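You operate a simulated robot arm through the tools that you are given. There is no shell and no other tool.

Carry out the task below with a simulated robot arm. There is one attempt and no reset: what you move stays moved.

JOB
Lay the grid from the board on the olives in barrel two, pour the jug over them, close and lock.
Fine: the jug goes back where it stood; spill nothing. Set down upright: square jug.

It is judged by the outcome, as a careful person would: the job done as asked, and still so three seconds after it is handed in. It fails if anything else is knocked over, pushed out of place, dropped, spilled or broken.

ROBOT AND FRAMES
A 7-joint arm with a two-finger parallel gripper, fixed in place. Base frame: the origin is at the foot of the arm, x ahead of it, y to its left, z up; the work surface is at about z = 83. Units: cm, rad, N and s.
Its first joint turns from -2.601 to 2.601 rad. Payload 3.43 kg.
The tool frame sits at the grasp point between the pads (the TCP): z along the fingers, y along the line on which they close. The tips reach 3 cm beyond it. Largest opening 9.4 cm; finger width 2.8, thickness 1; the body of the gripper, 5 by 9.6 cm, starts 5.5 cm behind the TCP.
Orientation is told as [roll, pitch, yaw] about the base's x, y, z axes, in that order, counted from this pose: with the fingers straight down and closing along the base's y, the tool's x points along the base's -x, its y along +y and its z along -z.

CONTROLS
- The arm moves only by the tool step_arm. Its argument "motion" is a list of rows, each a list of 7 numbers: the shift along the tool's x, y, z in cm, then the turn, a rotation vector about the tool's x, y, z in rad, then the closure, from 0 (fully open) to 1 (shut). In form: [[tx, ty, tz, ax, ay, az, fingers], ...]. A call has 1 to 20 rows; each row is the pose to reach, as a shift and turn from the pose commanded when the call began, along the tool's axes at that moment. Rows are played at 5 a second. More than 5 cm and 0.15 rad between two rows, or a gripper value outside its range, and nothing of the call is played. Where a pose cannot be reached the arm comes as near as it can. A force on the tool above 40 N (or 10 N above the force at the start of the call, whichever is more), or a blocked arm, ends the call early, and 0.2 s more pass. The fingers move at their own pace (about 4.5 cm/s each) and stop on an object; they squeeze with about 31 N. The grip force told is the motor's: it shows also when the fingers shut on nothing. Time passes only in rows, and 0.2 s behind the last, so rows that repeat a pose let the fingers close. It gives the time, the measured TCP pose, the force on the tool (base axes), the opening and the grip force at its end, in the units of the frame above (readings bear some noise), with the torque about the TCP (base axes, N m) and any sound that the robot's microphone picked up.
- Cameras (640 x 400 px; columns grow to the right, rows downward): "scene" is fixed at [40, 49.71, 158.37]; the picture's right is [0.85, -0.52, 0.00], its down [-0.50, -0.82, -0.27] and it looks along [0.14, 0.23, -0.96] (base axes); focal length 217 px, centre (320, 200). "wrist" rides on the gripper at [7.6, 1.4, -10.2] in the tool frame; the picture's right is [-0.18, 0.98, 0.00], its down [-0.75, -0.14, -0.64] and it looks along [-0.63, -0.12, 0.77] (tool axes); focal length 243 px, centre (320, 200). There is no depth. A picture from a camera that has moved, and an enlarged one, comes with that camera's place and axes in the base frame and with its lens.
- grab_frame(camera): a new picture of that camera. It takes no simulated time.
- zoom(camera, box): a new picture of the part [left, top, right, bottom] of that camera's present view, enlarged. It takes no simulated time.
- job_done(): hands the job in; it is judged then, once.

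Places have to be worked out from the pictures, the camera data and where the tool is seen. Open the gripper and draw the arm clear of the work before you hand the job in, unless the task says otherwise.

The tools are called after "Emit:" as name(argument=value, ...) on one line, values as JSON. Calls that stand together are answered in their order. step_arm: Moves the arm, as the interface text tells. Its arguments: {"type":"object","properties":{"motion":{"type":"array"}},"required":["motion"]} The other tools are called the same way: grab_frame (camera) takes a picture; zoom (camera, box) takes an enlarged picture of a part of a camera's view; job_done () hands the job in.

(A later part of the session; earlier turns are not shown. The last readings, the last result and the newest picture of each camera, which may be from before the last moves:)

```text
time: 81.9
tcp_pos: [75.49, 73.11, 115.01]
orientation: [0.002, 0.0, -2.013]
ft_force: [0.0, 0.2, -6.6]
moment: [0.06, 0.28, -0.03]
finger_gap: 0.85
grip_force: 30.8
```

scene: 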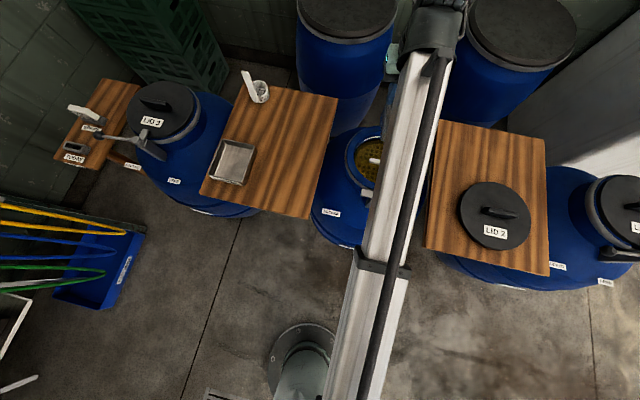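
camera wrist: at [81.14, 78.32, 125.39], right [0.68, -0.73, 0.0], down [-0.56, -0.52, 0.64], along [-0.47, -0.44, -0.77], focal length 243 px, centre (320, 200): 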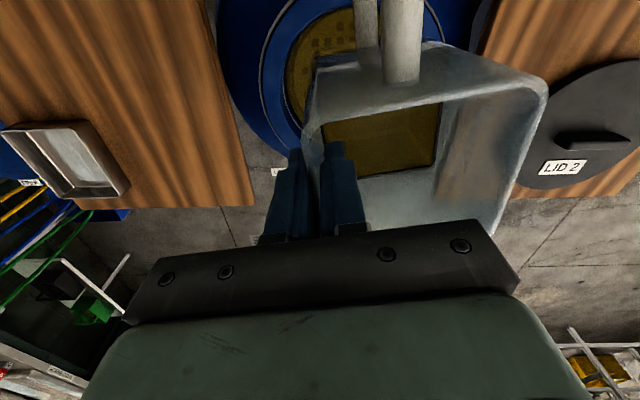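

Turning 0.1 further, fine-positioning and lowering slightly before tilting.

Emit:
step_arm(motion=[[-0.4, -0.35, 1, 0, 0, 0.05, 1], [-0.82, -0.72, 2.2, 0, 0, 0.1, 1], [-0.82, -0.72, 3, 0, 0, 0.1, 1], [-0.82, -0.72, 3, 0, 0, 0.1, 1]])

Emit:
step_arm(motion=[[0, 0, 0, 0, 0.04, 0, 1], [0, 0, 0, 0, 0.12, 0, 1], [0, 0, 0, 0, 0.2, 0, 1], [0, 0, 0, 0, 0.28, 0, 1], [0, 0, 0, 0, 0.36, 0, 1], [0, 0, 0, 0, 0.44, 0, 1], [0, 0, 0, 0, 0.52, 0, 1], [0, 0, 0, 0, 0.58, 0, 1], [0, 0, 0, 0, 0.6, 0, 1], [0, 0, 0, 0, 0.6, 0, 1]])

Emit:
grab_frame(camera="wrist")

Emit:
grab_frame(camera="scene")

```text
time: 82.9
tcp_pos: [74.45, 72.53, 111.97]
orientation: [0.002, -0.001, -2.115]
ft_force: [-0.7, -0.2, -6.4]
moment: [0.13, 0.3, 0.01]
finger_gap: 0.83
grip_force: 30.9
```

```text
time: 85.1
tcp_pos: [74.42, 72.61, 112.03]
orientation: [0.002, 0.601, -2.117]
ft_force: [0.0, -0.4, -6.8]
moment: [-0.13, 0.43, -0.01]
finger_gap: 0.84
grip_force: 31.2
```

```text
taken
camera wrist: at [75.94, 72.23, 124.87], right [0.76, -0.64, -0.1], down [-0.63, -0.77, 0.1], along [-0.15, -0.02, -0.99], focal length 243 px, centre (320, 200)
```

wrist: 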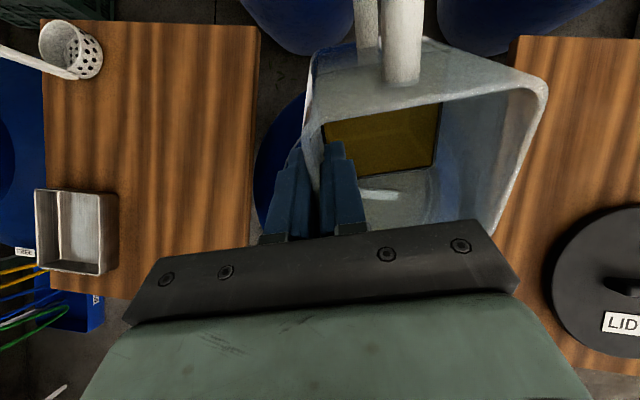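

```text
taken
```

scene: 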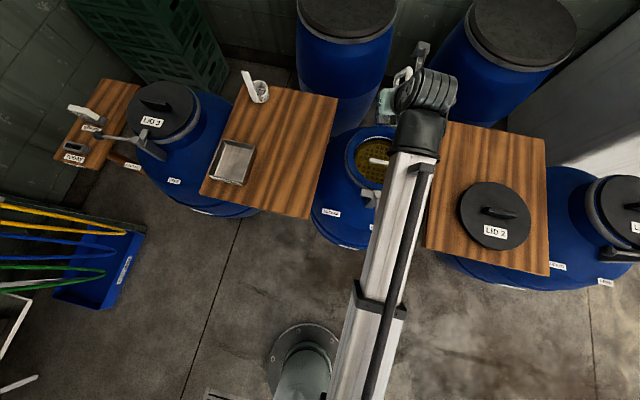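

No slip at 34°. Lowering to TCP z ≈ 105 to bring the spout close above the mouth, then viewing.

Emit:
step_arm(motion=[[-1.0, 0, 1.45, 0, 0, 0, 1], [-2.0, 0, 2.9, 0, 0, 0, 1], [-3.0, 0, 4.35, 0, 0, 0, 1], [-3.95, 0, 5.78, 0, 0, 0, 1], [-3.95, 0, 5.78, 0, 0, 0, 1]])

Emit:
zoom(camera="scene", box=[320, 60, 480, 220])

Emit:
grab_frame(camera="wrist")

```text
time: 86.3
tcp_pos: [74.5, 72.48, 105.12]
orientation: [0.002, 0.599, -2.111]
ft_force: [0.2, -0.7, -7.1]
moment: [-0.15, 0.4, 0.03]
finger_gap: 0.84
grip_force: 30.7
```

```text
2.50 times, centred on (400, 140) of scene
camera zoom: at [40.0, 49.71, 158.37], right [0.85, -0.52, 0.0], down [-0.5, -0.82, -0.27], along [0.14, 0.23, -0.96], focal length 544 px, centre (120, 350)
```

zoom: 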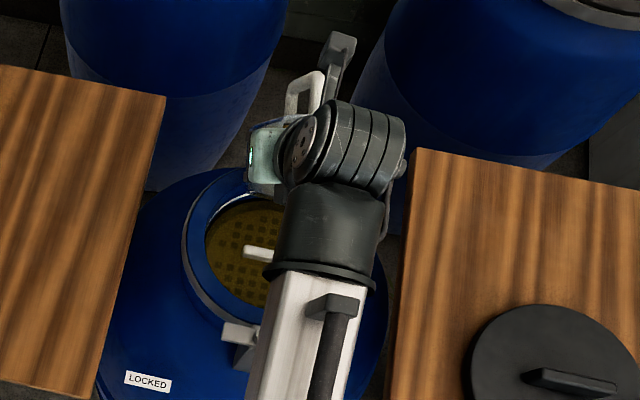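

```text
taken
camera wrist: at [75.9, 72.18, 117.87], right [0.76, -0.64, -0.1], down [-0.63, -0.77, 0.1], along [-0.15, -0.02, -0.99], focal length 243 px, centre (320, 200)
```

wrist: 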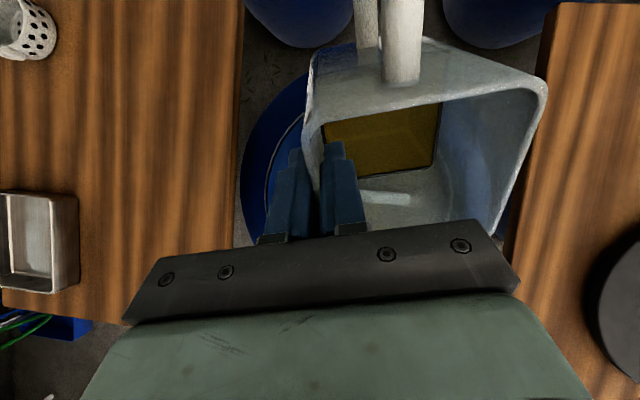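

The spout tip is computed to hang ~3 cm inward of the mouth's centre and will move over the centre as the tilt grows. Tilting on slowly toward the pouring angle.

Emit:
step_arm(motion=[[0, 0, 0, 0, 0.04, 0, 1], [0, 0, 0, 0, 0.09, 0, 1], [0, 0, 0, 0, 0.14, 0, 1], [0, 0, 0, 0, 0.19, 0, 1], [0, 0, 0, 0, 0.24, 0, 1], [0, 0, 0, 0, 0.29, 0, 1], [0, 0, 0, 0, 0.34, 0, 1], [0, 0, 0, 0, 0.38, 0, 1], [0, 0, 0, 0, 0.4, 0, 1], [0, 0, 0, 0, 0.4, 0, 1]])

Emit:
grab_frame(camera="wrist")

Emit:
zoom(camera="scene", box=[320, 60, 480, 220])

```text
time: 88.5
tcp_pos: [74.49, 72.58, 105.18]
orientation: [0.004, 0.999, -2.112]
ft_force: [-0.1, 0.0, -7.4]
moment: [-0.21, 0.49, -0.01]
finger_gap: 0.86
grip_force: 30.7
```

```text
taken
camera wrist: at [73.33, 67.94, 117.11], right [0.79, -0.59, -0.15], down [-0.61, -0.74, -0.29], along [0.06, 0.32, -0.95], focal length 243 px, centre (320, 200)
```

wrist: 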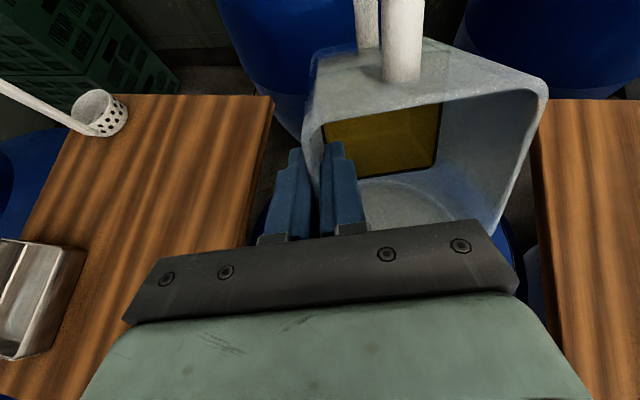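

```text
2.50 times, centred on (400, 140) of scene
camera zoom: at [40.0, 49.71, 158.37], right [0.85, -0.52, 0.0], down [-0.5, -0.82, -0.27], along [0.14, 0.23, -0.96], focal length 544 px, centre (120, 350)
```

zoom: 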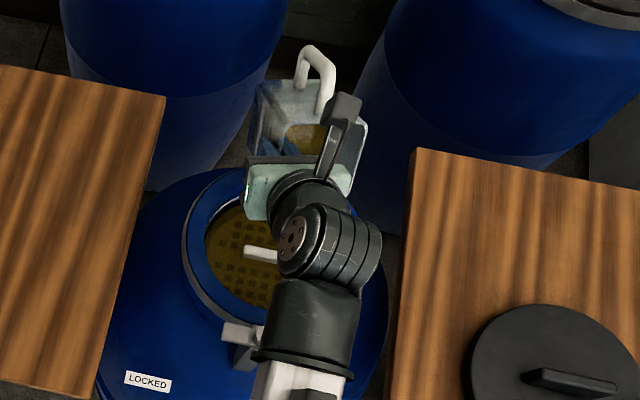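

At 57°, grip is firm and no flow yet. Continuing to tilt slowly through the pour.

Emit:
step_arm(motion=[[0, 0, 0, 0, 0.04, 0, 1], [0, 0, 0, 0, 0.08, 0, 1], [0, 0, 0, 0, 0.12, 0, 1], [0, 0, 0, 0, 0.16, 0, 1], [0, 0, 0, 0, 0.2, 0, 1], [0, 0, 0, 0, 0.24, 0, 1], [0, 0, 0, 0, 0.28, 0, 1], [0, 0, 0, 0, 0.32, 0, 1], [0, 0, 0, 0, 0.32, 0, 1], [0, 0, 0, 0, 0.32, 0, 1]])

Emit:
grab_frame(camera="wrist")

Emit:
zoom(camera="scene", box=[320, 60, 480, 220])

```text
time: 90.7
tcp_pos: [74.38, 72.61, 105.15]
orientation: [0.007, 1.32, -2.106]
ft_force: [-0.1, -0.2, -4.0]
moment: [-0.22, 0.29, 0.0]
finger_gap: 0.83
grip_force: 30.9
```

```text
taken
camera wrist: at [71.51, 64.94, 115.06], right [0.82, -0.55, -0.18], down [-0.54, -0.62, -0.57], along [0.2, 0.56, -0.8], focal length 243 px, centre (320, 200)
```

wrist: 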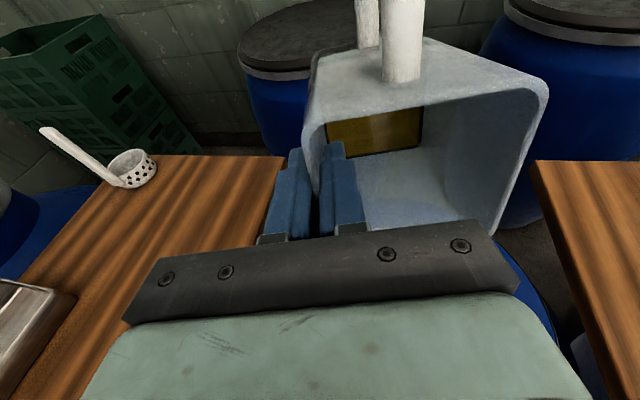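

```text
2.50 times, centred on (400, 140) of scene
camera zoom: at [40.0, 49.71, 158.37], right [0.85, -0.52, 0.0], down [-0.5, -0.82, -0.27], along [0.14, 0.23, -0.96], focal length 544 px, centre (120, 350)
```

zoom: 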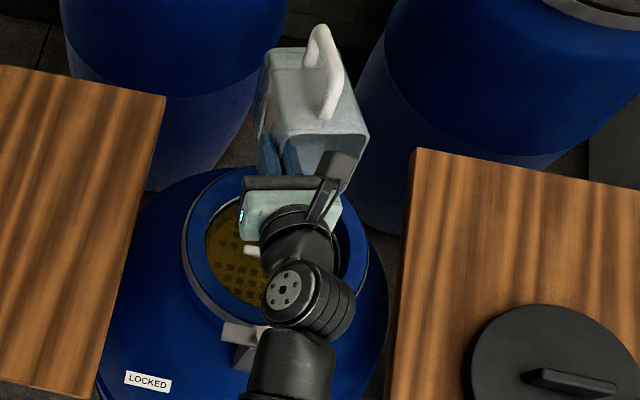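

The weight has fallen to 4.0 N: the brine is flowing into the barrel. Continuing the tilt to about 112°, shifting 2 cm so the spout stays over the middle.

Emit:
step_arm(motion=[[-0.05, 0, -0.2, 0, 0.04, 0, 1], [-0.1, 0, -0.4, 0, 0.08, 0, 1], [-0.15, 0, -0.6, 0, 0.12, 0, 1], [-0.2, 0, -0.8, 0, 0.16, 0, 1], [-0.25, 0, -1.0, 0, 0.2, 0, 1], [-0.3, 0, -1.2, 0, 0.24, 0, 1], [-0.35, 0, -1.4, 0, 0.28, 0, 1], [-0.4, 0, -1.6, 0, 0.32, 0, 1], [-0.45, 0, -1.8, 0, 0.36, 0, 1], [-0.5, 0, -1.94, 0, 0.4, 0, 1], [-0.5, 0, -1.94, 0, 0.45, 0, 1], [-0.5, 0, -1.94, 0, 0.5, 0, 1], [-0.5, 0, -1.94, 0, 0.55, 0, 1], [-0.5, 0, -1.94, 0, 0.6, 0, 1], [-0.5, 0, -1.94, 0, 0.64, 0, 1], [-0.5, 0, -1.94, 0, 0.64, 0, 1], [-0.5, 0, -1.94, 0, 0.64, 0, 1], [-0.5, 0, -1.94, 0, 0.64, 0, 1], [-0.5, 0, -1.94, 0, 0.64, 0, 1]])

Emit:
grab_frame(camera="wrist")

Emit:
zoom(camera="scene", box=[320, 60, 480, 220])

```text
time: 94.7
tcp_pos: [73.26, 70.79, 105.21]
orientation: [3.135, 1.18, 1.022]
ft_force: [0.0, -0.3, -2.1]
moment: [-0.03, 0.09, -0.01]
finger_gap: 0.8
grip_force: 30.3
```

```text
taken
camera wrist: at [68.22, 59.46, 108.29], right [0.88, -0.45, -0.17], down [-0.28, -0.19, -0.94], along [0.39, 0.87, -0.29], focal length 243 px, centre (320, 200)
```

wrist: 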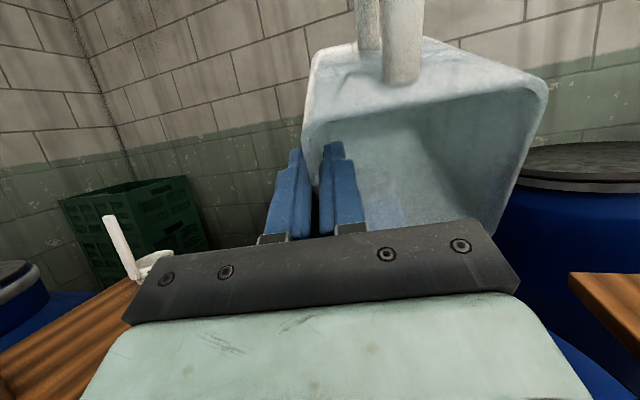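

```text
2.50 times, centred on (400, 140) of scene
camera zoom: at [40.0, 49.71, 158.37], right [0.85, -0.52, 0.0], down [-0.5, -0.82, -0.27], along [0.14, 0.23, -0.96], focal length 544 px, centre (120, 350)
```

zoom: 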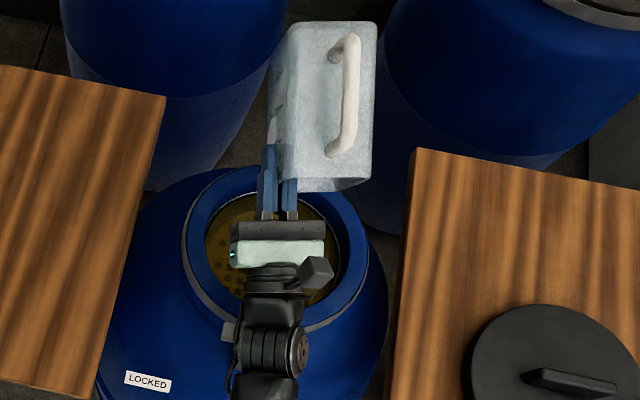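

The jug is empty (2.1 N, no brine visible). Raising 8 cm and tilting it back upright.

Emit:
step_arm(motion=[[0, 0, 0, 0, 0, 0, 1], [0, 0, 0, 0, 0, 0, 1], [0, 0, 0, 0, 0, 0, 1], [1.5, 0, 0.6, 0, -0.06, 0, 1], [3, 0, 1.2, 0, -0.18, 0, 1], [4.5, 0, 1.8, 0, -0.3, 0, 1], [6, 0, 2.4, 0, -0.43, 0, 1], [7.4, 0, 3.04, 0, -0.56, 0, 1], [7.4, 0, 3.04, 0, -0.69, 0, 1], [7.4, 0, 3.04, 0, -0.82, 0, 1], [7.4, 0, 3.04, 0, -0.95, 0, 1], [7.4, 0, 3.04, 0, -1.08, 0, 1], [7.4, 0, 3.04, 0, -1.21, 0, 1], [7.4, 0, 3.04, 0, -1.34, 0, 1], [7.4, 0, 3.04, 0, -1.47, 0, 1], [7.4, 0, 3.04, 0, -1.6, 0, 1], [7.4, 0, 3.04, 0, -1.73, 0, 1], [7.4, 0, 3.04, 0, -1.85, 0, 1], [7.4, 0, 3.04, 0, -1.94, 0, 1], [7.4, 0, 3.04, 0, -1.96, 0, 1]])

Emit:
grab_frame(camera="wrist")

Emit:
grab_frame(camera="scene")

```text
time: 98.9
tcp_pos: [73.34, 70.9, 113.23]
orientation: [0.002, -0.002, -2.112]
ft_force: [-0.3, 0.2, -0.8]
moment: [0.05, 0.06, -0.02]
finger_gap: 0.8
grip_force: 31.0
```

```text
taken
camera wrist: at [78.51, 76.66, 123.39], right [0.75, -0.67, 0.0], down [-0.51, -0.57, 0.64], along [-0.43, -0.48, -0.77], focal length 243 px, centre (320, 200)
```

wrist: 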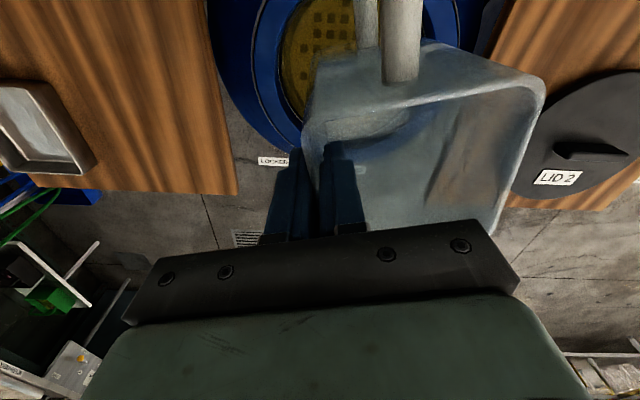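

```text
taken
```

scene: 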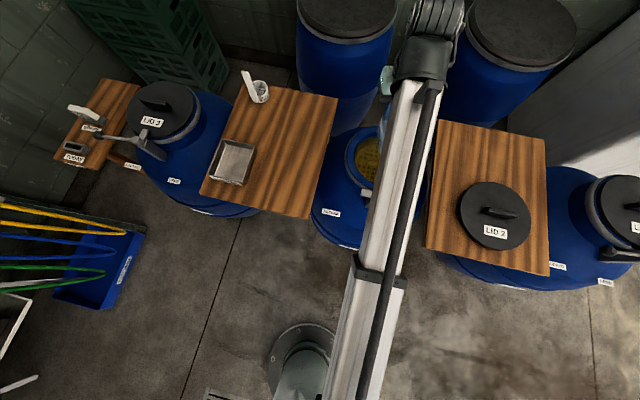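

The jug is upright and empty. Turning it back around to its original heading.

Emit:
step_arm(motion=[[0, 0, -1, 0, 0, -0.06, 1], [0, 0, -2, 0, 0, -0.2, 1], [0, 0, -2, 0, 0, -0.34, 1], [0, 0, -2, 0, 0, -0.48, 1], [0, 0, -2, 0, 0, -0.62, 1], [0, 0, -2, 0, 0, -0.76, 1], [0, 0, -2, 0, 0, -0.9, 1], [0, 0, -2, 0, 0, -1.04, 1], [0, 0, -2, 0, 0, -1.18, 1], [0, 0, -2, 0, 0, -1.32, 1], [0, 0, -2, 0, 0, -1.46, 1], [0, 0, -2, 0, 0, -1.5, 1]])

Emit:
step_arm(motion=[[0, 0, 0, 0, 0, -0.06, 1], [0, 0, 0, 0, 0, -0.2, 1], [0, 0, 0, 0, 0, -0.34, 1], [0, 0, 0, 0, 0, -0.48, 1], [0, 0, 0, 0, 0, -0.62, 1], [0, 0, 0, 0, 0, -0.76, 1], [0, 0, 0, 0, 0, -0.9, 1], [0, 0, 0, 0, 0, -1.04, 1], [0, 0, 0, 0, 0, -1.18, 1], [0, 0, 0, 0, 0, -1.31, 1], [0, 0, 0, 0, 0, -1.378, 1], [0, 0, 0, 0, 0, -1.378, 1]])

```text
time: 101.5
tcp_pos: [73.32, 70.91, 115.08]
orientation: [0.0, -0.001, -0.613]
ft_force: [-0.2, 0.8, -1.7]
moment: [-0.03, 0.02, 0.0]
finger_gap: 0.8
grip_force: 31.4
```

```text
time: 104.1
tcp_pos: [73.47, 70.79, 115.21]
orientation: [-0.001, 0.0, 0.764]
ft_force: [0.3, -0.1, -0.9]
moment: [-0.02, -0.02, 0.03]
finger_gap: 0.81
grip_force: 30.9
```

Carrying the jug back above its spot.

Emit:
step_arm(motion=[[1.2, 1.4, 0, 0, 0, 0, 1], [3.6, 4.2, 0, 0, 0, 0, 1], [6, 7, 0, 0, 0, 0, 1], [8.4, 9.8, 0, 0, 0, 0, 1], [10.8, 12.6, 0, 0, 0, 0, 1], [13.2, 15.4, 0, 0, 0, 0, 1], [15.6, 18.1, 0, 0, 0, 0, 1], [17.5, 20.3, 0, 0, 0, 0, 1], [18.2, 21.1, 0, 0, 0, 0, 1], [18.2, 21.1, 0, 0, 0, 0, 1]])

Emit:
grab_frame(camera="wrist")

```text
time: 106.3
tcp_pos: [45.6, 73.58, 115.25]
orientation: [-0.001, 0.002, 0.765]
ft_force: [0.2, 0.2, -1.5]
moment: [-0.03, -0.05, -0.01]
finger_gap: 0.81
grip_force: 31.9
```

```text
taken
camera wrist: at [39.03, 69.23, 125.46], right [-0.55, 0.84, 0.0], down [0.64, 0.42, 0.64], along [0.54, 0.35, -0.77], focal length 243 px, centre (320, 200)
```

wrist: 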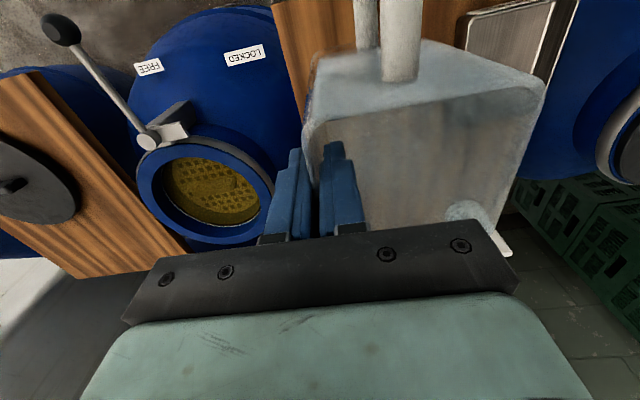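

Just a 0.2 cm correction needed. Lowering to ~1 cm above the set-down height.

Emit:
step_arm(motion=[[-0.12, -0.19, 2, 0, 0, 0, 1], [-0.12, -0.19, 5, 0, 0, 0, 1], [-0.12, -0.19, 8, 0, 0, 0, 1], [-0.12, -0.19, 11, 0, 0, 0, 1], [-0.12, -0.19, 14, 0, 0, 0, 1], [-0.12, -0.19, 16, 0, 0, 0, 1], [-0.12, -0.19, 17, 0, 0, 0, 1], [-0.12, -0.19, 17, 0, 0, 0, 1]])

Emit:
grab_frame(camera="wrist")

Emit:
zoom(camera="scene", box=[240, 130, 340, 230])

```text
time: 108.1
tcp_pos: [45.86, 73.24, 98.09]
orientation: [-0.002, 0.001, 0.763]
ft_force: [-0.1, 0.1, -0.3]
moment: [-0.02, -0.01, -0.02]
finger_gap: 0.81
grip_force: 30.4
```

```text
taken
camera wrist: at [39.44, 69.09, 108.37], right [-0.55, 0.84, 0.0], down [0.64, 0.42, 0.64], along [0.54, 0.35, -0.77], focal length 243 px, centre (320, 200)
```

wrist: 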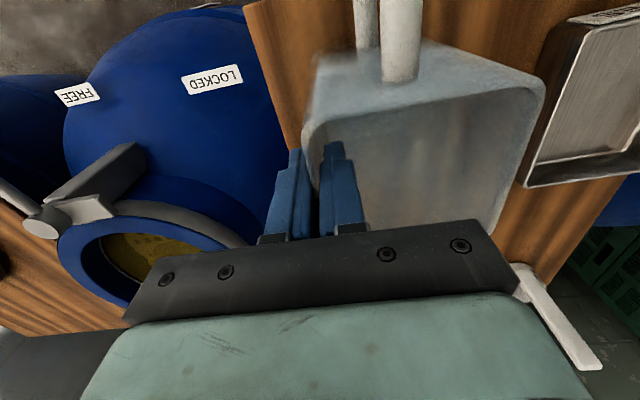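

```text
4.00 times, centred on (290, 180) of scene
camera zoom: at [40.0, 49.71, 158.37], right [0.85, -0.52, 0.0], down [-0.5, -0.82, -0.27], along [0.14, 0.23, -0.96], focal length 870 px, centre (440, 280)
```

zoom: 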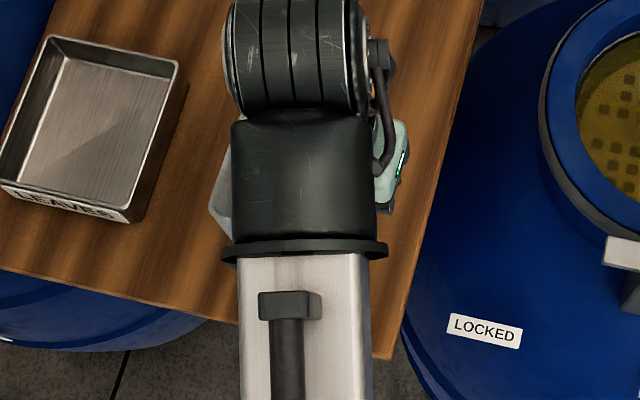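

Within ~0.15 cm of the original spot. Lowering slowly until the board takes the weight.

Emit:
step_arm(motion=[[0.03, 0.1, 0.4, 0, 0, 0, 1], [0.03, 0.1, 0.7, 0, 0, 0, 1], [0.03, 0.1, 0.9, 0, 0, 0, 1], [0.03, 0.1, 0.9, 0, 0, 0, 1]])

```text
time: 109.1
tcp_pos: [45.83, 73.54, 97.26]
orientation: [-0.003, -0.001, 0.765]
ft_force: [1.4, -2.1, 2.7]
moment: [-0.1, 0.15, 0.04]
finger_gap: 0.8
grip_force: 31.1
```

The board now carries it (+2.7 N). A hair lower, then opening the fingers to 3 cm and checking.

Emit:
step_arm(motion=[[0, 0, 0.1, 0, 0, 0, 1], [0, 0, 0.1, 0, 0, 0, 0.85], [0, 0, 0.1, 0, 0, 0, 0.72], [0, 0, 0.1, 0, 0, 0, 0.68], [0, 0, 0.1, 0, 0, 0, 0.68]])

Emit:
zoom(camera="wrist", box=[240, 0, 560, 240])

```text
time: 110.3
tcp_pos: [45.78, 73.42, 97.12]
orientation: [-0.003, 0.0, 0.765]
ft_force: [-0.4, 0.3, -0.6]
moment: [-0.02, -0.01, 0.06]
finger_gap: 3.01
grip_force: 0.1
```

```text
1.67 times, centred on (400, 120) of wrist
camera zoom: at [39.32, 69.24, 107.35], right [-0.55, 0.84, 0.0], down [0.64, 0.42, 0.64], along [0.54, 0.35, -0.77], focal length 404 px, centre (187, 333)
```

zoom: 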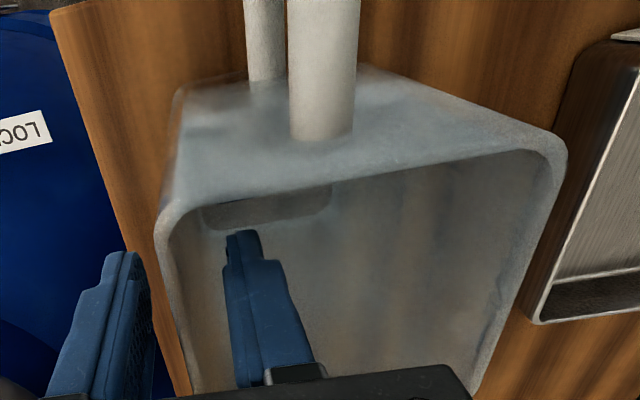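

The jug stands at virtually the same pixels as before the lift. Rising straight out of it.

Emit:
step_arm(motion=[[0, 0, -2, 0, 0, 0, 0.68], [0, 0, -5, 0, 0, 0, 0.68], [0, 0, -9, 0, 0, 0, 0.68], [0, 0, -13, 0, 0, 0, 0.5], [0, 0, -18, 0, 0, 0, 0.3], [0, 0, -23, 0, 0, 0, 0]])

Emit:
grab_frame(camera="wrist")

Emit:
grab_frame(camera="scene")

```text
time: 111.7
tcp_pos: [46.2, 73.44, 120.19]
orientation: [-0.002, -0.004, 0.764]
ft_force: [0.4, -0.2, -1.1]
moment: [-0.02, -0.03, -0.01]
finger_gap: 9.4
grip_force: 0.1
```

```text
taken
camera wrist: at [39.65, 69.09, 130.38], right [-0.55, 0.84, 0.0], down [0.64, 0.42, 0.65], along [0.54, 0.35, -0.76], focal length 243 px, centre (320, 200)
```

wrist: 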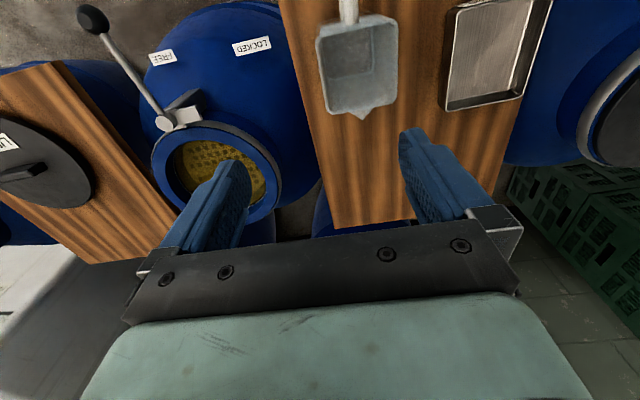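

```text
taken
```

scene: 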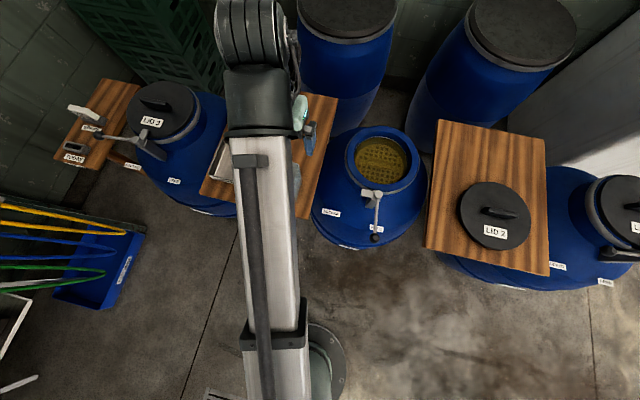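

The jug stands upright. Checking the barrel for spills and the lid's geometry.

Emit:
zoom(camera="scene", box=[300, 110, 440, 260])

Emit:
zoom(camera="scene", box=[430, 160, 560, 280])

Emit:
zoom(camera="scene", box=[540, 150, 640, 300])

Emit:
zoom(camera="wrist", box=[60, 0, 320, 230])

```text
2.67 times, centred on (370, 185) of scene
camera zoom: at [40.0, 49.71, 158.37], right [0.85, -0.52, 0.0], down [-0.5, -0.82, -0.27], along [0.14, 0.23, -0.96], focal length 580 px, centre (187, 240)
```

zoom: 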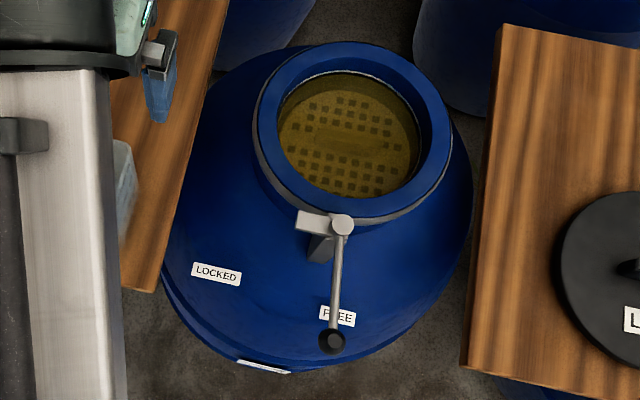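

```text
3.33 times, centred on (495, 220) of scene
camera zoom: at [40.0, 49.71, 158.37], right [0.85, -0.52, 0.0], down [-0.5, -0.82, -0.27], along [0.14, 0.23, -0.96], focal length 725 px, centre (-263, 133)
```

zoom: 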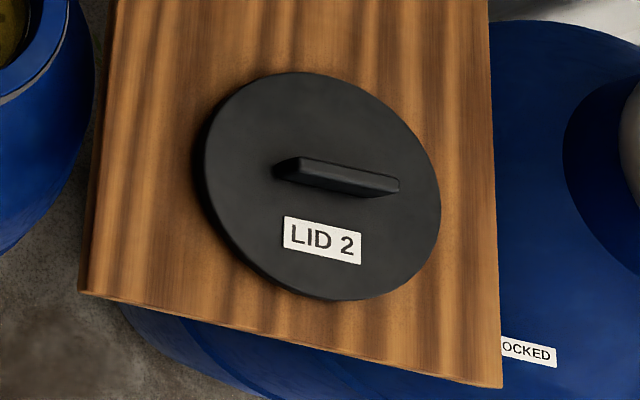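

```text
2.67 times, centred on (590, 225) of scene
camera zoom: at [40.0, 49.71, 158.37], right [0.85, -0.52, 0.0], down [-0.5, -0.82, -0.27], along [0.14, 0.23, -0.96], focal length 580 px, centre (-400, 133)
```

zoom: 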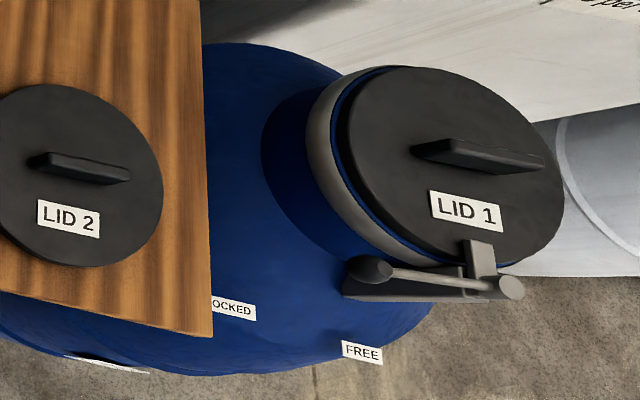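

```text
1.74 times, centred on (190, 115) of wrist
camera zoom: at [39.65, 69.09, 130.38], right [-0.55, 0.84, 0.0], down [0.64, 0.42, 0.65], along [0.54, 0.35, -0.76], focal length 422 px, centre (546, 348)
```

zoom: 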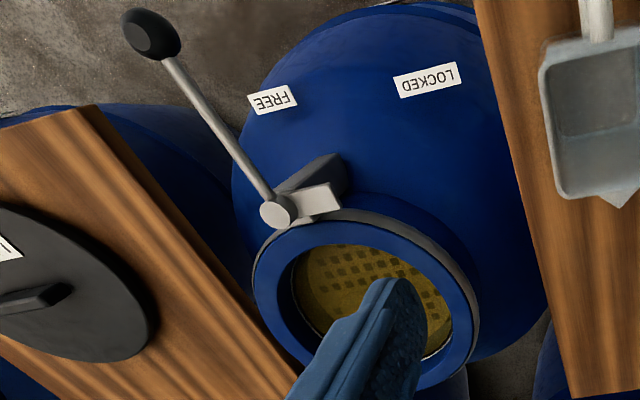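

No spill visible, and the lid's label already faces the latch the same way as on the other barrels, so it only needs translating. The lid's centre is near (98, 31.5); handle along (0.72, −0.69). Moving there at height while turning to yaw ≈ −0.76.

Emit:
step_arm(motion=[[-0.5, -4.2, 0, 0, 0, 0.1, 0], [-1.1, -8.6, 0, 0, 0, 0.2, 0], [-1.7, -13, 0, 0, 0, 0.3, 0], [-2.2, -17.4, 0, 0, 0, 0.4, 0], [-2.8, -21.8, 0, 0, 0, 0.5, 0], [-3.4, -26.2, 0, 0, 0, 0.6, 0], [-3.9, -30.6, 0, 0, 0, 0.7, 0], [-4.5, -35, 0, 0, 0, 0.8, 0], [-5.1, -39.4, 0, 0, 0, 0.9, 0], [-5.6, -43.8, 0, 0, 0, 1.0, 0], [-6.2, -48.2, 0, 0, 0, 1.1, 0], [-6.8, -52.6, 0, 0, 0, 1.2, 0], [-7.4, -57, 0, 0, 0, 1.3, 0], [-7.9, -61.4, 0, 0, 0, 1.4, 0], [-8.4, -65.4, 0, 0, 0, 1.5, 0], [-8.4, -65.4, 0, 0, 0, 1.524, 0]])

Emit:
grab_frame(camera="wrist")

Emit:
grab_frame(camera="scene")

```text
time: 115.1
tcp_pos: [97.19, 32.02, 120.12]
orientation: [0.0, -0.001, -0.762]
ft_force: [-0.2, 0.0, -0.2]
moment: [0.02, -0.01, 0.0]
finger_gap: 9.37
grip_force: 0.2
```

```text
taken
camera wrist: at [92.64, 38.29, 130.4], right [0.81, 0.58, 0.0], down [0.45, -0.62, 0.64], along [0.38, -0.52, -0.77], focal length 243 px, centre (320, 200)
```

wrist: 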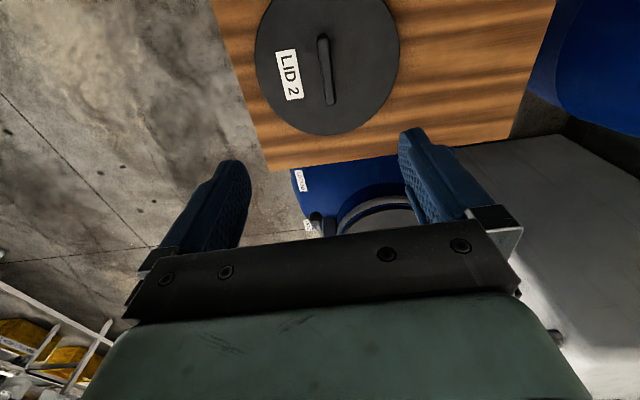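

```text
taken
```

scene: 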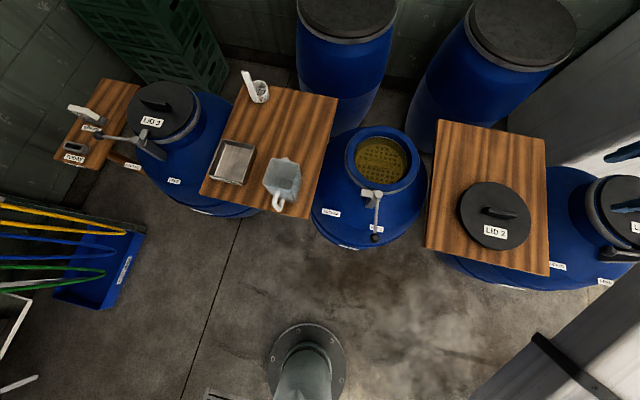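

The scene is clear, jug in place. Zooming on the lid's handle from the wrist.

Emit:
zoom(camera="wrist", box=[240, 0, 420, 145])

Emit:
zoom(camera="scene", box=[240, 140, 330, 230])

Emit:
zoom(camera="scene", box=[335, 115, 435, 255])

```text
2.76 times, centred on (330, 72) of wrist
camera zoom: at [92.64, 38.29, 130.4], right [0.81, 0.58, 0.0], down [0.45, -0.62, 0.64], along [0.38, -0.52, -0.77], focal length 669 px, centre (292, 552)
```

zoom: 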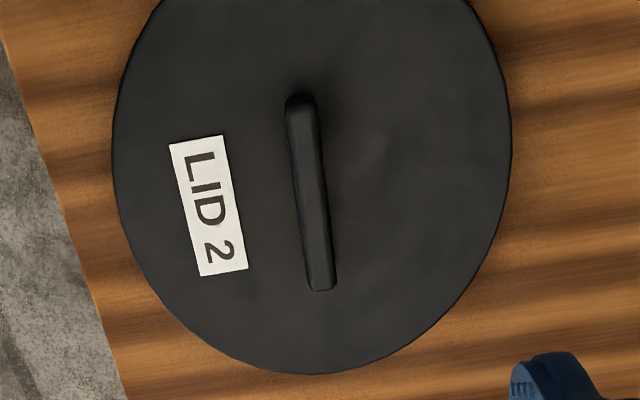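

```text
4.44 times, centred on (285, 185) of scene
camera zoom: at [40.0, 49.71, 158.37], right [0.85, -0.52, 0.0], down [-0.5, -0.82, -0.27], along [0.14, 0.23, -0.96], focal length 966 px, centre (476, 267)
```

zoom: 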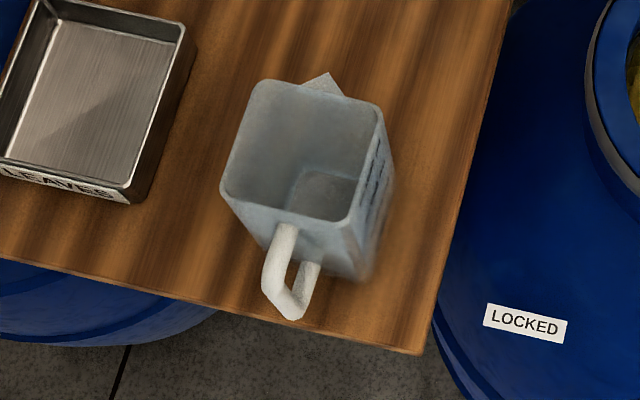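

```text
2.86 times, centred on (385, 185) of scene
camera zoom: at [40.0, 49.71, 158.37], right [0.85, -0.52, 0.0], down [-0.5, -0.82, -0.27], along [0.14, 0.23, -0.96], focal length 621 px, centre (134, 243)
```

zoom: 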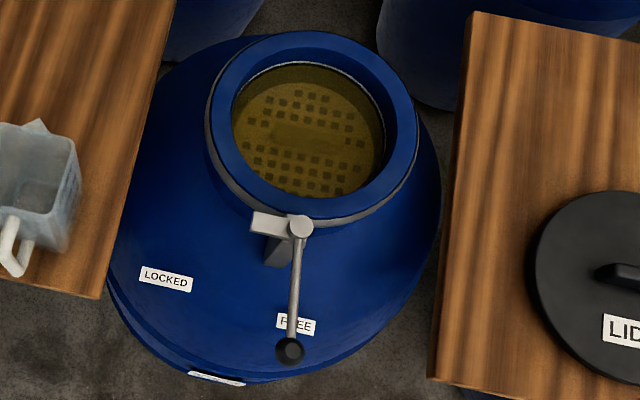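

The jug stands level within ~0.6 cm of its old spot, and the grid sits submerged in the barrel. The lid's handle is at tool offset (−1.25, +0.93), turned 0.037 rad. Correcting and lowering to z ≈ 101.

Emit:
step_arm(motion=[[-0.6, 0.45, 4, 0, 0, 0.02, 0], [-1.25, 0.93, 8, 0, 0, 0.037, 0], [-1.25, 0.93, 12, 0, 0, 0.037, 0], [-1.25, 0.93, 16, 0, 0, 0.037, 0], [-1.25, 0.93, 19, 0, 0, 0.037, 0], [-1.25, 0.93, 19, 0, 0, 0.037, 0]])

Emit:
zoom(camera="wrist", box=[200, 0, 440, 190])

```text
time: 116.5
tcp_pos: [98.68, 31.96, 100.94]
orientation: [-0.001, 0.0, -0.798]
ft_force: [-0.2, -0.3, 0.2]
moment: [-0.01, 0.01, -0.02]
finger_gap: 9.39
grip_force: 0.1
```

```text
2.11 times, centred on (320, 95) of wrist
camera zoom: at [94.36, 38.33, 111.22], right [0.83, 0.56, 0.0], down [0.42, -0.64, 0.64], along [0.36, -0.53, -0.77], focal length 511 px, centre (320, 421)
```

zoom: 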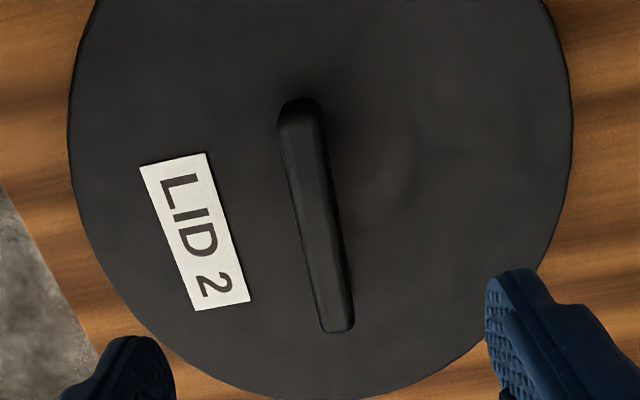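

Perfectly aligned now. Lowering further: to TCP z ≈ 91.5, then checking.

Emit:
step_arm(motion=[[-0.2, -0.05, 3, 0, 0, 0, 0], [-0.2, -0.05, 6, 0, 0, 0, 0], [-0.2, -0.05, 8, 0, 0, 0, 0], [-0.2, -0.05, 9.4, 0, 0, 0, 0], [-0.2, -0.05, 9.4, 0, 0, 0, 0]])

Emit:
grab_frame(camera="wrist")

Emit:
zoom(camera="scene", box=[430, 150, 570, 280])

```text
time: 117.7
tcp_pos: [98.71, 31.59, 91.74]
orientation: [0.0, -0.003, -0.796]
ft_force: [-0.3, -0.7, -0.5]
moment: [-0.01, -0.01, 0.0]
finger_gap: 9.42
grip_force: 0.1
```

```text
taken
camera wrist: at [94.4, 38.12, 102.01], right [0.83, 0.56, 0.0], down [0.42, -0.64, 0.64], along [0.36, -0.53, -0.77], focal length 243 px, centre (320, 200)
```

wrist: 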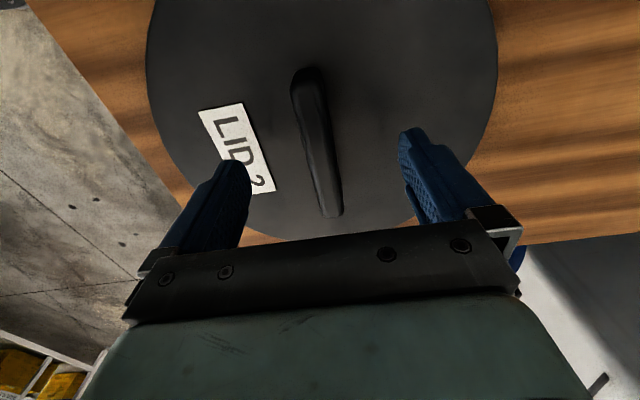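

```text
3.08 times, centred on (500, 215) of scene
camera zoom: at [40.0, 49.71, 158.37], right [0.85, -0.52, 0.0], down [-0.5, -0.82, -0.27], along [0.14, 0.23, -0.96], focal length 669 px, centre (-234, 154)
```

zoom: 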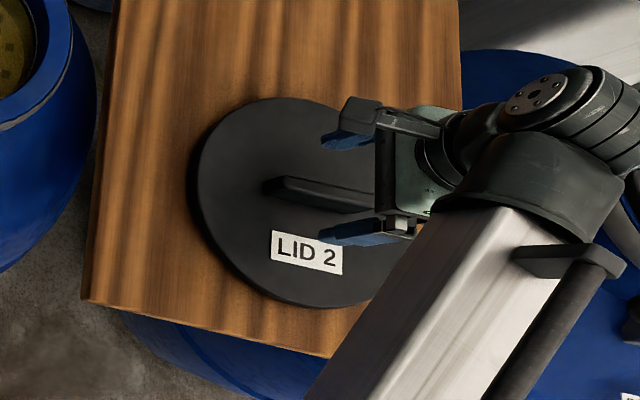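

Tips still a little above the lid plate. Lowering 1.5 cm more carefully.

Emit:
step_arm(motion=[[0, 0, 0.5, 0, 0, 0, 0], [0, 0, 1.0, 0, 0, 0, 0], [0, 0, 1.5, 0, 0, 0, 0], [0, 0, 1.5, 0, 0, 0, 0]])

Emit:
grab_frame(camera="wrist")

```text
time: 118.7
tcp_pos: [98.75, 31.74, 90.38]
orientation: [-0.001, -0.001, -0.798]
ft_force: [-0.3, -0.1, 0.0]
moment: [0.0, 0.04, -0.02]
finger_gap: 9.39
grip_force: 0.2
```

```text
taken
camera wrist: at [94.4, 38.14, 100.56], right [0.83, 0.56, 0.0], down [0.42, -0.64, 0.64], along [0.36, -0.53, -0.77], focal length 243 px, centre (320, 200)
```

wrist: 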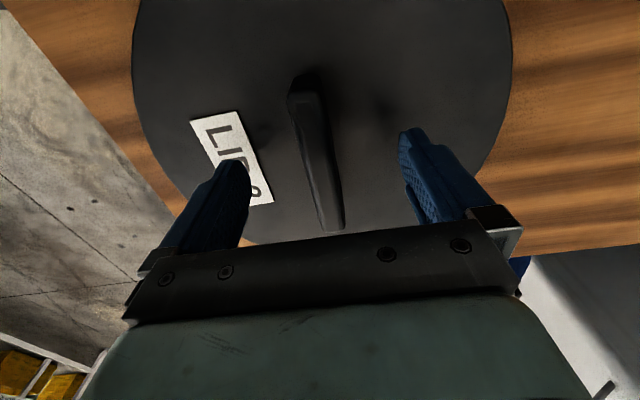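

Width comparisons put the lid's top near z ≈ 84.5–85, so there's room. Lowering another 1.8 cm in small steps.

Emit:
step_arm(motion=[[0, 0, 0.5, 0, 0, 0, 0], [0, 0, 1.0, 0, 0, 0, 0], [0, 0, 1.4, 0, 0, 0, 0], [0, 0, 1.8, 0, 0, 0, 0], [0, 0, 1.8, 0, 0, 0, 0]])

Emit:
grab_frame(camera="wrist")

```text
time: 119.9
tcp_pos: [98.71, 31.69, 88.56]
orientation: [0.002, -0.002, -0.796]
ft_force: [0.4, -0.1, -0.6]
moment: [-0.02, 0.01, -0.02]
finger_gap: 9.39
grip_force: 0.1
```

```text
taken
camera wrist: at [94.4, 38.15, 98.74], right [0.83, 0.56, 0.0], down [0.42, -0.64, 0.64], along [0.36, -0.53, -0.77], focal length 243 px, centre (320, 200)
```

wrist: 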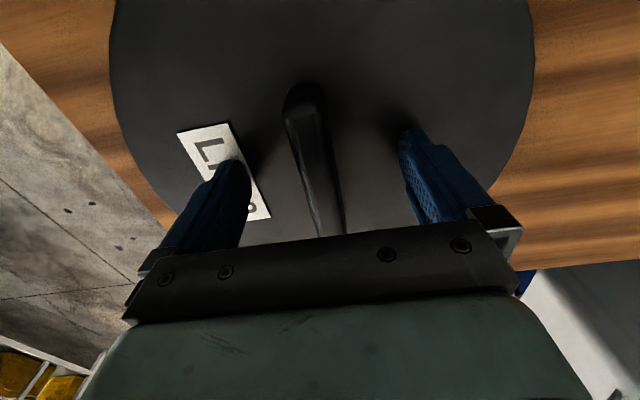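

The tips are just above the plate (contact shadows show). Closing on the handle.

Emit:
step_arm(motion=[[0, 0, 0, 0, 0, 0, 0.3], [0, 0, 0, 0, 0, 0, 0.6], [0, 0, 0, 0, 0, 0, 0.9], [0, 0, 0, 0, 0, 0, 1], [0, 0, 0, 0, 0, 0, 1], [0, 0, 0, 0, 0, 0, 1]])

Emit:
grab_frame(camera="wrist")

```text
time: 121.3
tcp_pos: [98.7, 31.73, 88.61]
orientation: [-0.001, -0.003, -0.799]
ft_force: [0.8, 0.4, -0.2]
moment: [0.01, 0.02, 0.06]
finger_gap: 2.24
grip_force: 31.3
```

```text
taken
camera wrist: at [94.4, 38.14, 98.76], right [0.83, 0.56, 0.0], down [0.42, -0.64, 0.64], along [0.36, -0.53, -0.77], focal length 243 px, centre (320, 200)
```

wrist: 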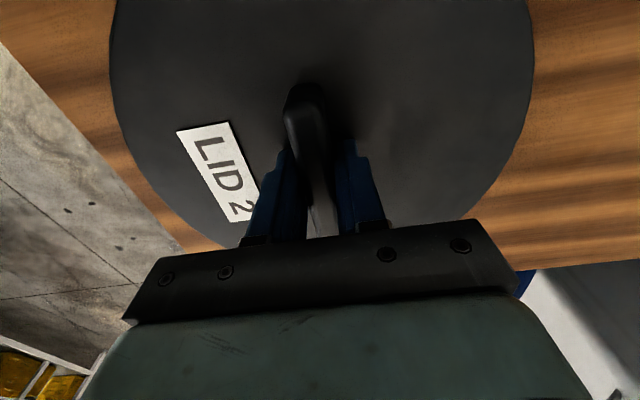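

Gripped (2.2 cm). Lifting slowly and checking weight and balance.

Emit:
step_arm(motion=[[0, 0, -0.5, 0, 0, 0, 1], [0, 0, -1.2, 0, 0, 0, 1], [0, 0, -2.5, 0, 0, 0, 1], [0, 0, -4.5, 0, 0, 0, 1], [0, 0, -7, 0, 0, 0, 1], [0, 0, -10, 0, 0, 0, 1], [0, 0, -13, 0, 0, 0, 1], [0, 0, -15, 0, 0, 0, 1], [0, 0, -15, 0, 0, 0, 1]])

Emit:
grab_frame(camera="wrist")

Emit:
grab_frame(camera="scene")

```text
time: 123.3
tcp_pos: [98.88, 31.72, 103.66]
orientation: [0.002, 0.0, -0.797]
ft_force: [0.3, 0.5, -1.9]
moment: [0.0, -0.01, 0.02]
finger_gap: 2.22
grip_force: 30.6
```

```text
taken
camera wrist: at [94.54, 38.14, 113.78], right [0.83, 0.56, 0.0], down [0.43, -0.64, 0.64], along [0.36, -0.54, -0.77], focal length 243 px, centre (320, 200)
```

wrist: 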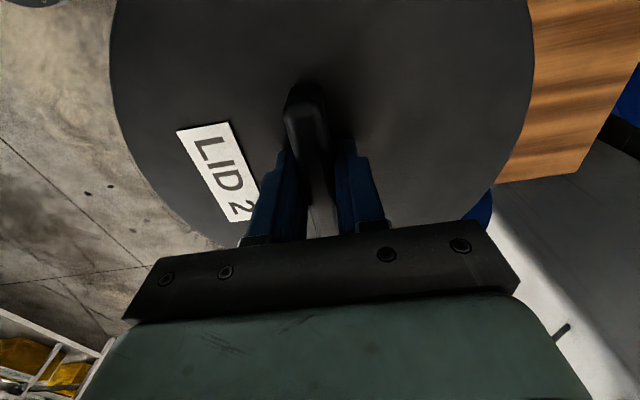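

```text
taken
```

scene: 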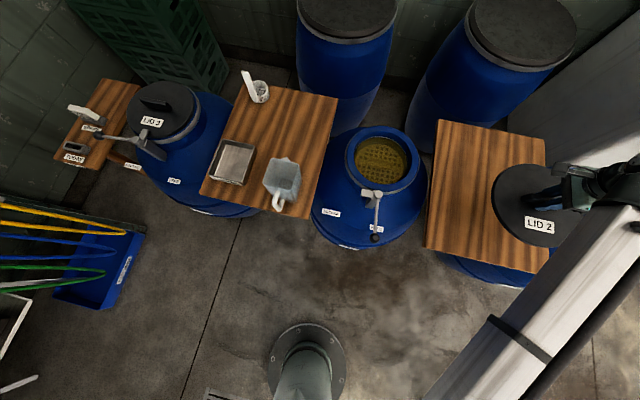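

Balanced, about 2 N. Carrying the lid over to the barrel at z ≈ 106.

Emit:
step_arm(motion=[[1.5, 0.3, -1, 0, 0, 0, 1], [5.2, 1.15, -2.4, 0, 0, 0, 1], [9.3, 2.1, -2.4, 0, 0, 0, 1], [13.4, 3, -2.4, 0, 0, 0, 1], [17.5, 3.9, -2.4, 0, 0, 0, 1], [21.6, 4.85, -2.4, 0, 0, 0, 1], [25.7, 5.75, -2.4, 0, 0, 0, 1], [29.8, 6.7, -2.4, 0, 0, 0, 1], [33.9, 7.6, -2.4, 0, 0, 0, 1], [38, 8.5, -2.4, 0, 0, 0, 1], [40.5, 9.1, -2.4, 0, 0, 0, 1], [41.5, 9.29, -2.4, 0, 0, 0, 1], [41.5, 9.29, -2.4, 0, 0, 0, 1]])

Emit:
grab_frame(camera="wrist")

Emit:
grab_frame(camera="scene")

```text
time: 126.1
tcp_pos: [76.39, 67.84, 105.84]
orientation: [0.001, -0.001, -0.797]
ft_force: [-0.2, 0.2, -3.7]
moment: [0.05, 0.02, -0.01]
finger_gap: 2.23
grip_force: 30.5
```

```text
taken
camera wrist: at [72.03, 74.28, 116.1], right [0.83, 0.56, 0.0], down [0.42, -0.64, 0.64], along [0.36, -0.53, -0.77], focal length 243 px, centre (320, 200)
```

wrist: 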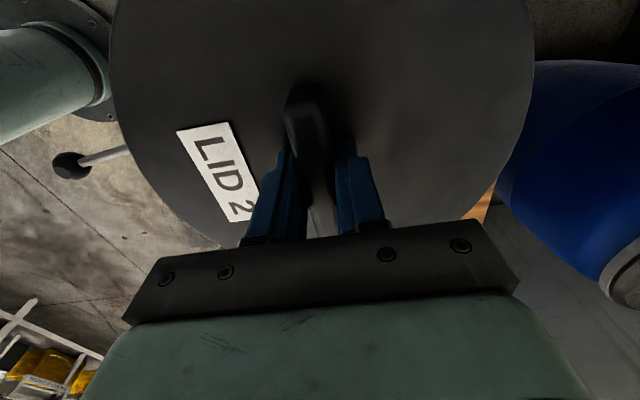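

```text
taken
```

scene: 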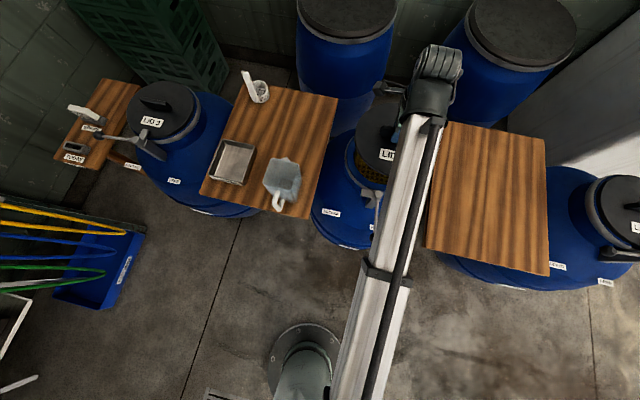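

Over the mouth. Lowering to about 2.5 cm above the rim and checking concentricity.

Emit:
step_arm(motion=[[0, 0, 3, 0, 0, 0, 1], [0, 0, 6, 0, 0, 0, 1], [0, 0, 9, 0, 0, 0, 1], [0, 0, 9, 0, 0, 0, 1]])

Emit:
grab_frame(camera="wrist")

Emit:
zoom(camera="scene", box=[310, 90, 450, 250])

```text
time: 127.1
tcp_pos: [76.34, 68.03, 96.9]
orientation: [0.001, -0.003, -0.799]
ft_force: [-0.6, 0.9, -3.2]
moment: [0.0, 0.01, 0.01]
finger_gap: 2.23
grip_force: 30.5
```

```text
taken
camera wrist: at [72.05, 74.48, 107.09], right [0.83, 0.56, 0.0], down [0.42, -0.64, 0.64], along [0.36, -0.53, -0.77], focal length 243 px, centre (320, 200)
```

wrist: 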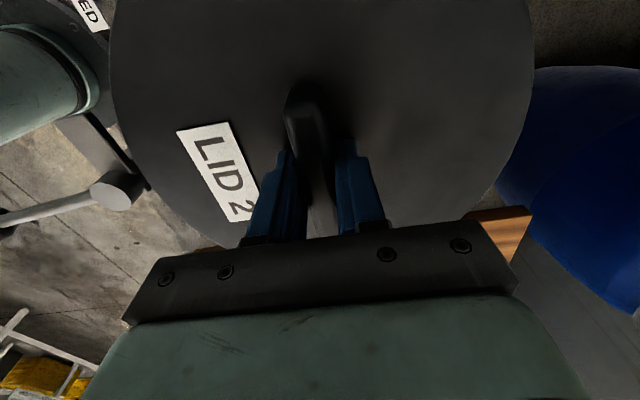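

```text
2.50 times, centred on (380, 170) of scene
camera zoom: at [40.0, 49.71, 158.37], right [0.85, -0.52, 0.0], down [-0.5, -0.82, -0.27], along [0.14, 0.23, -0.96], focal length 544 px, centre (170, 275)
```

zoom: 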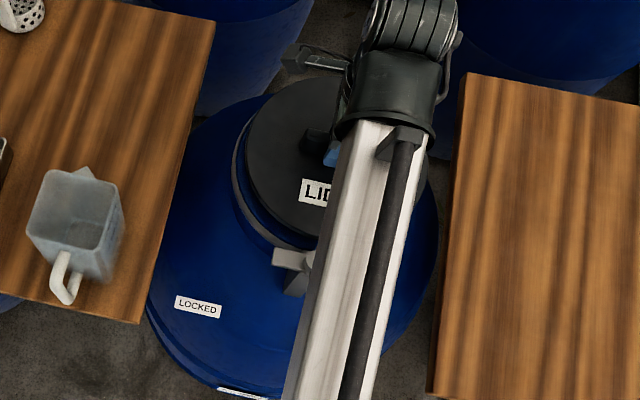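

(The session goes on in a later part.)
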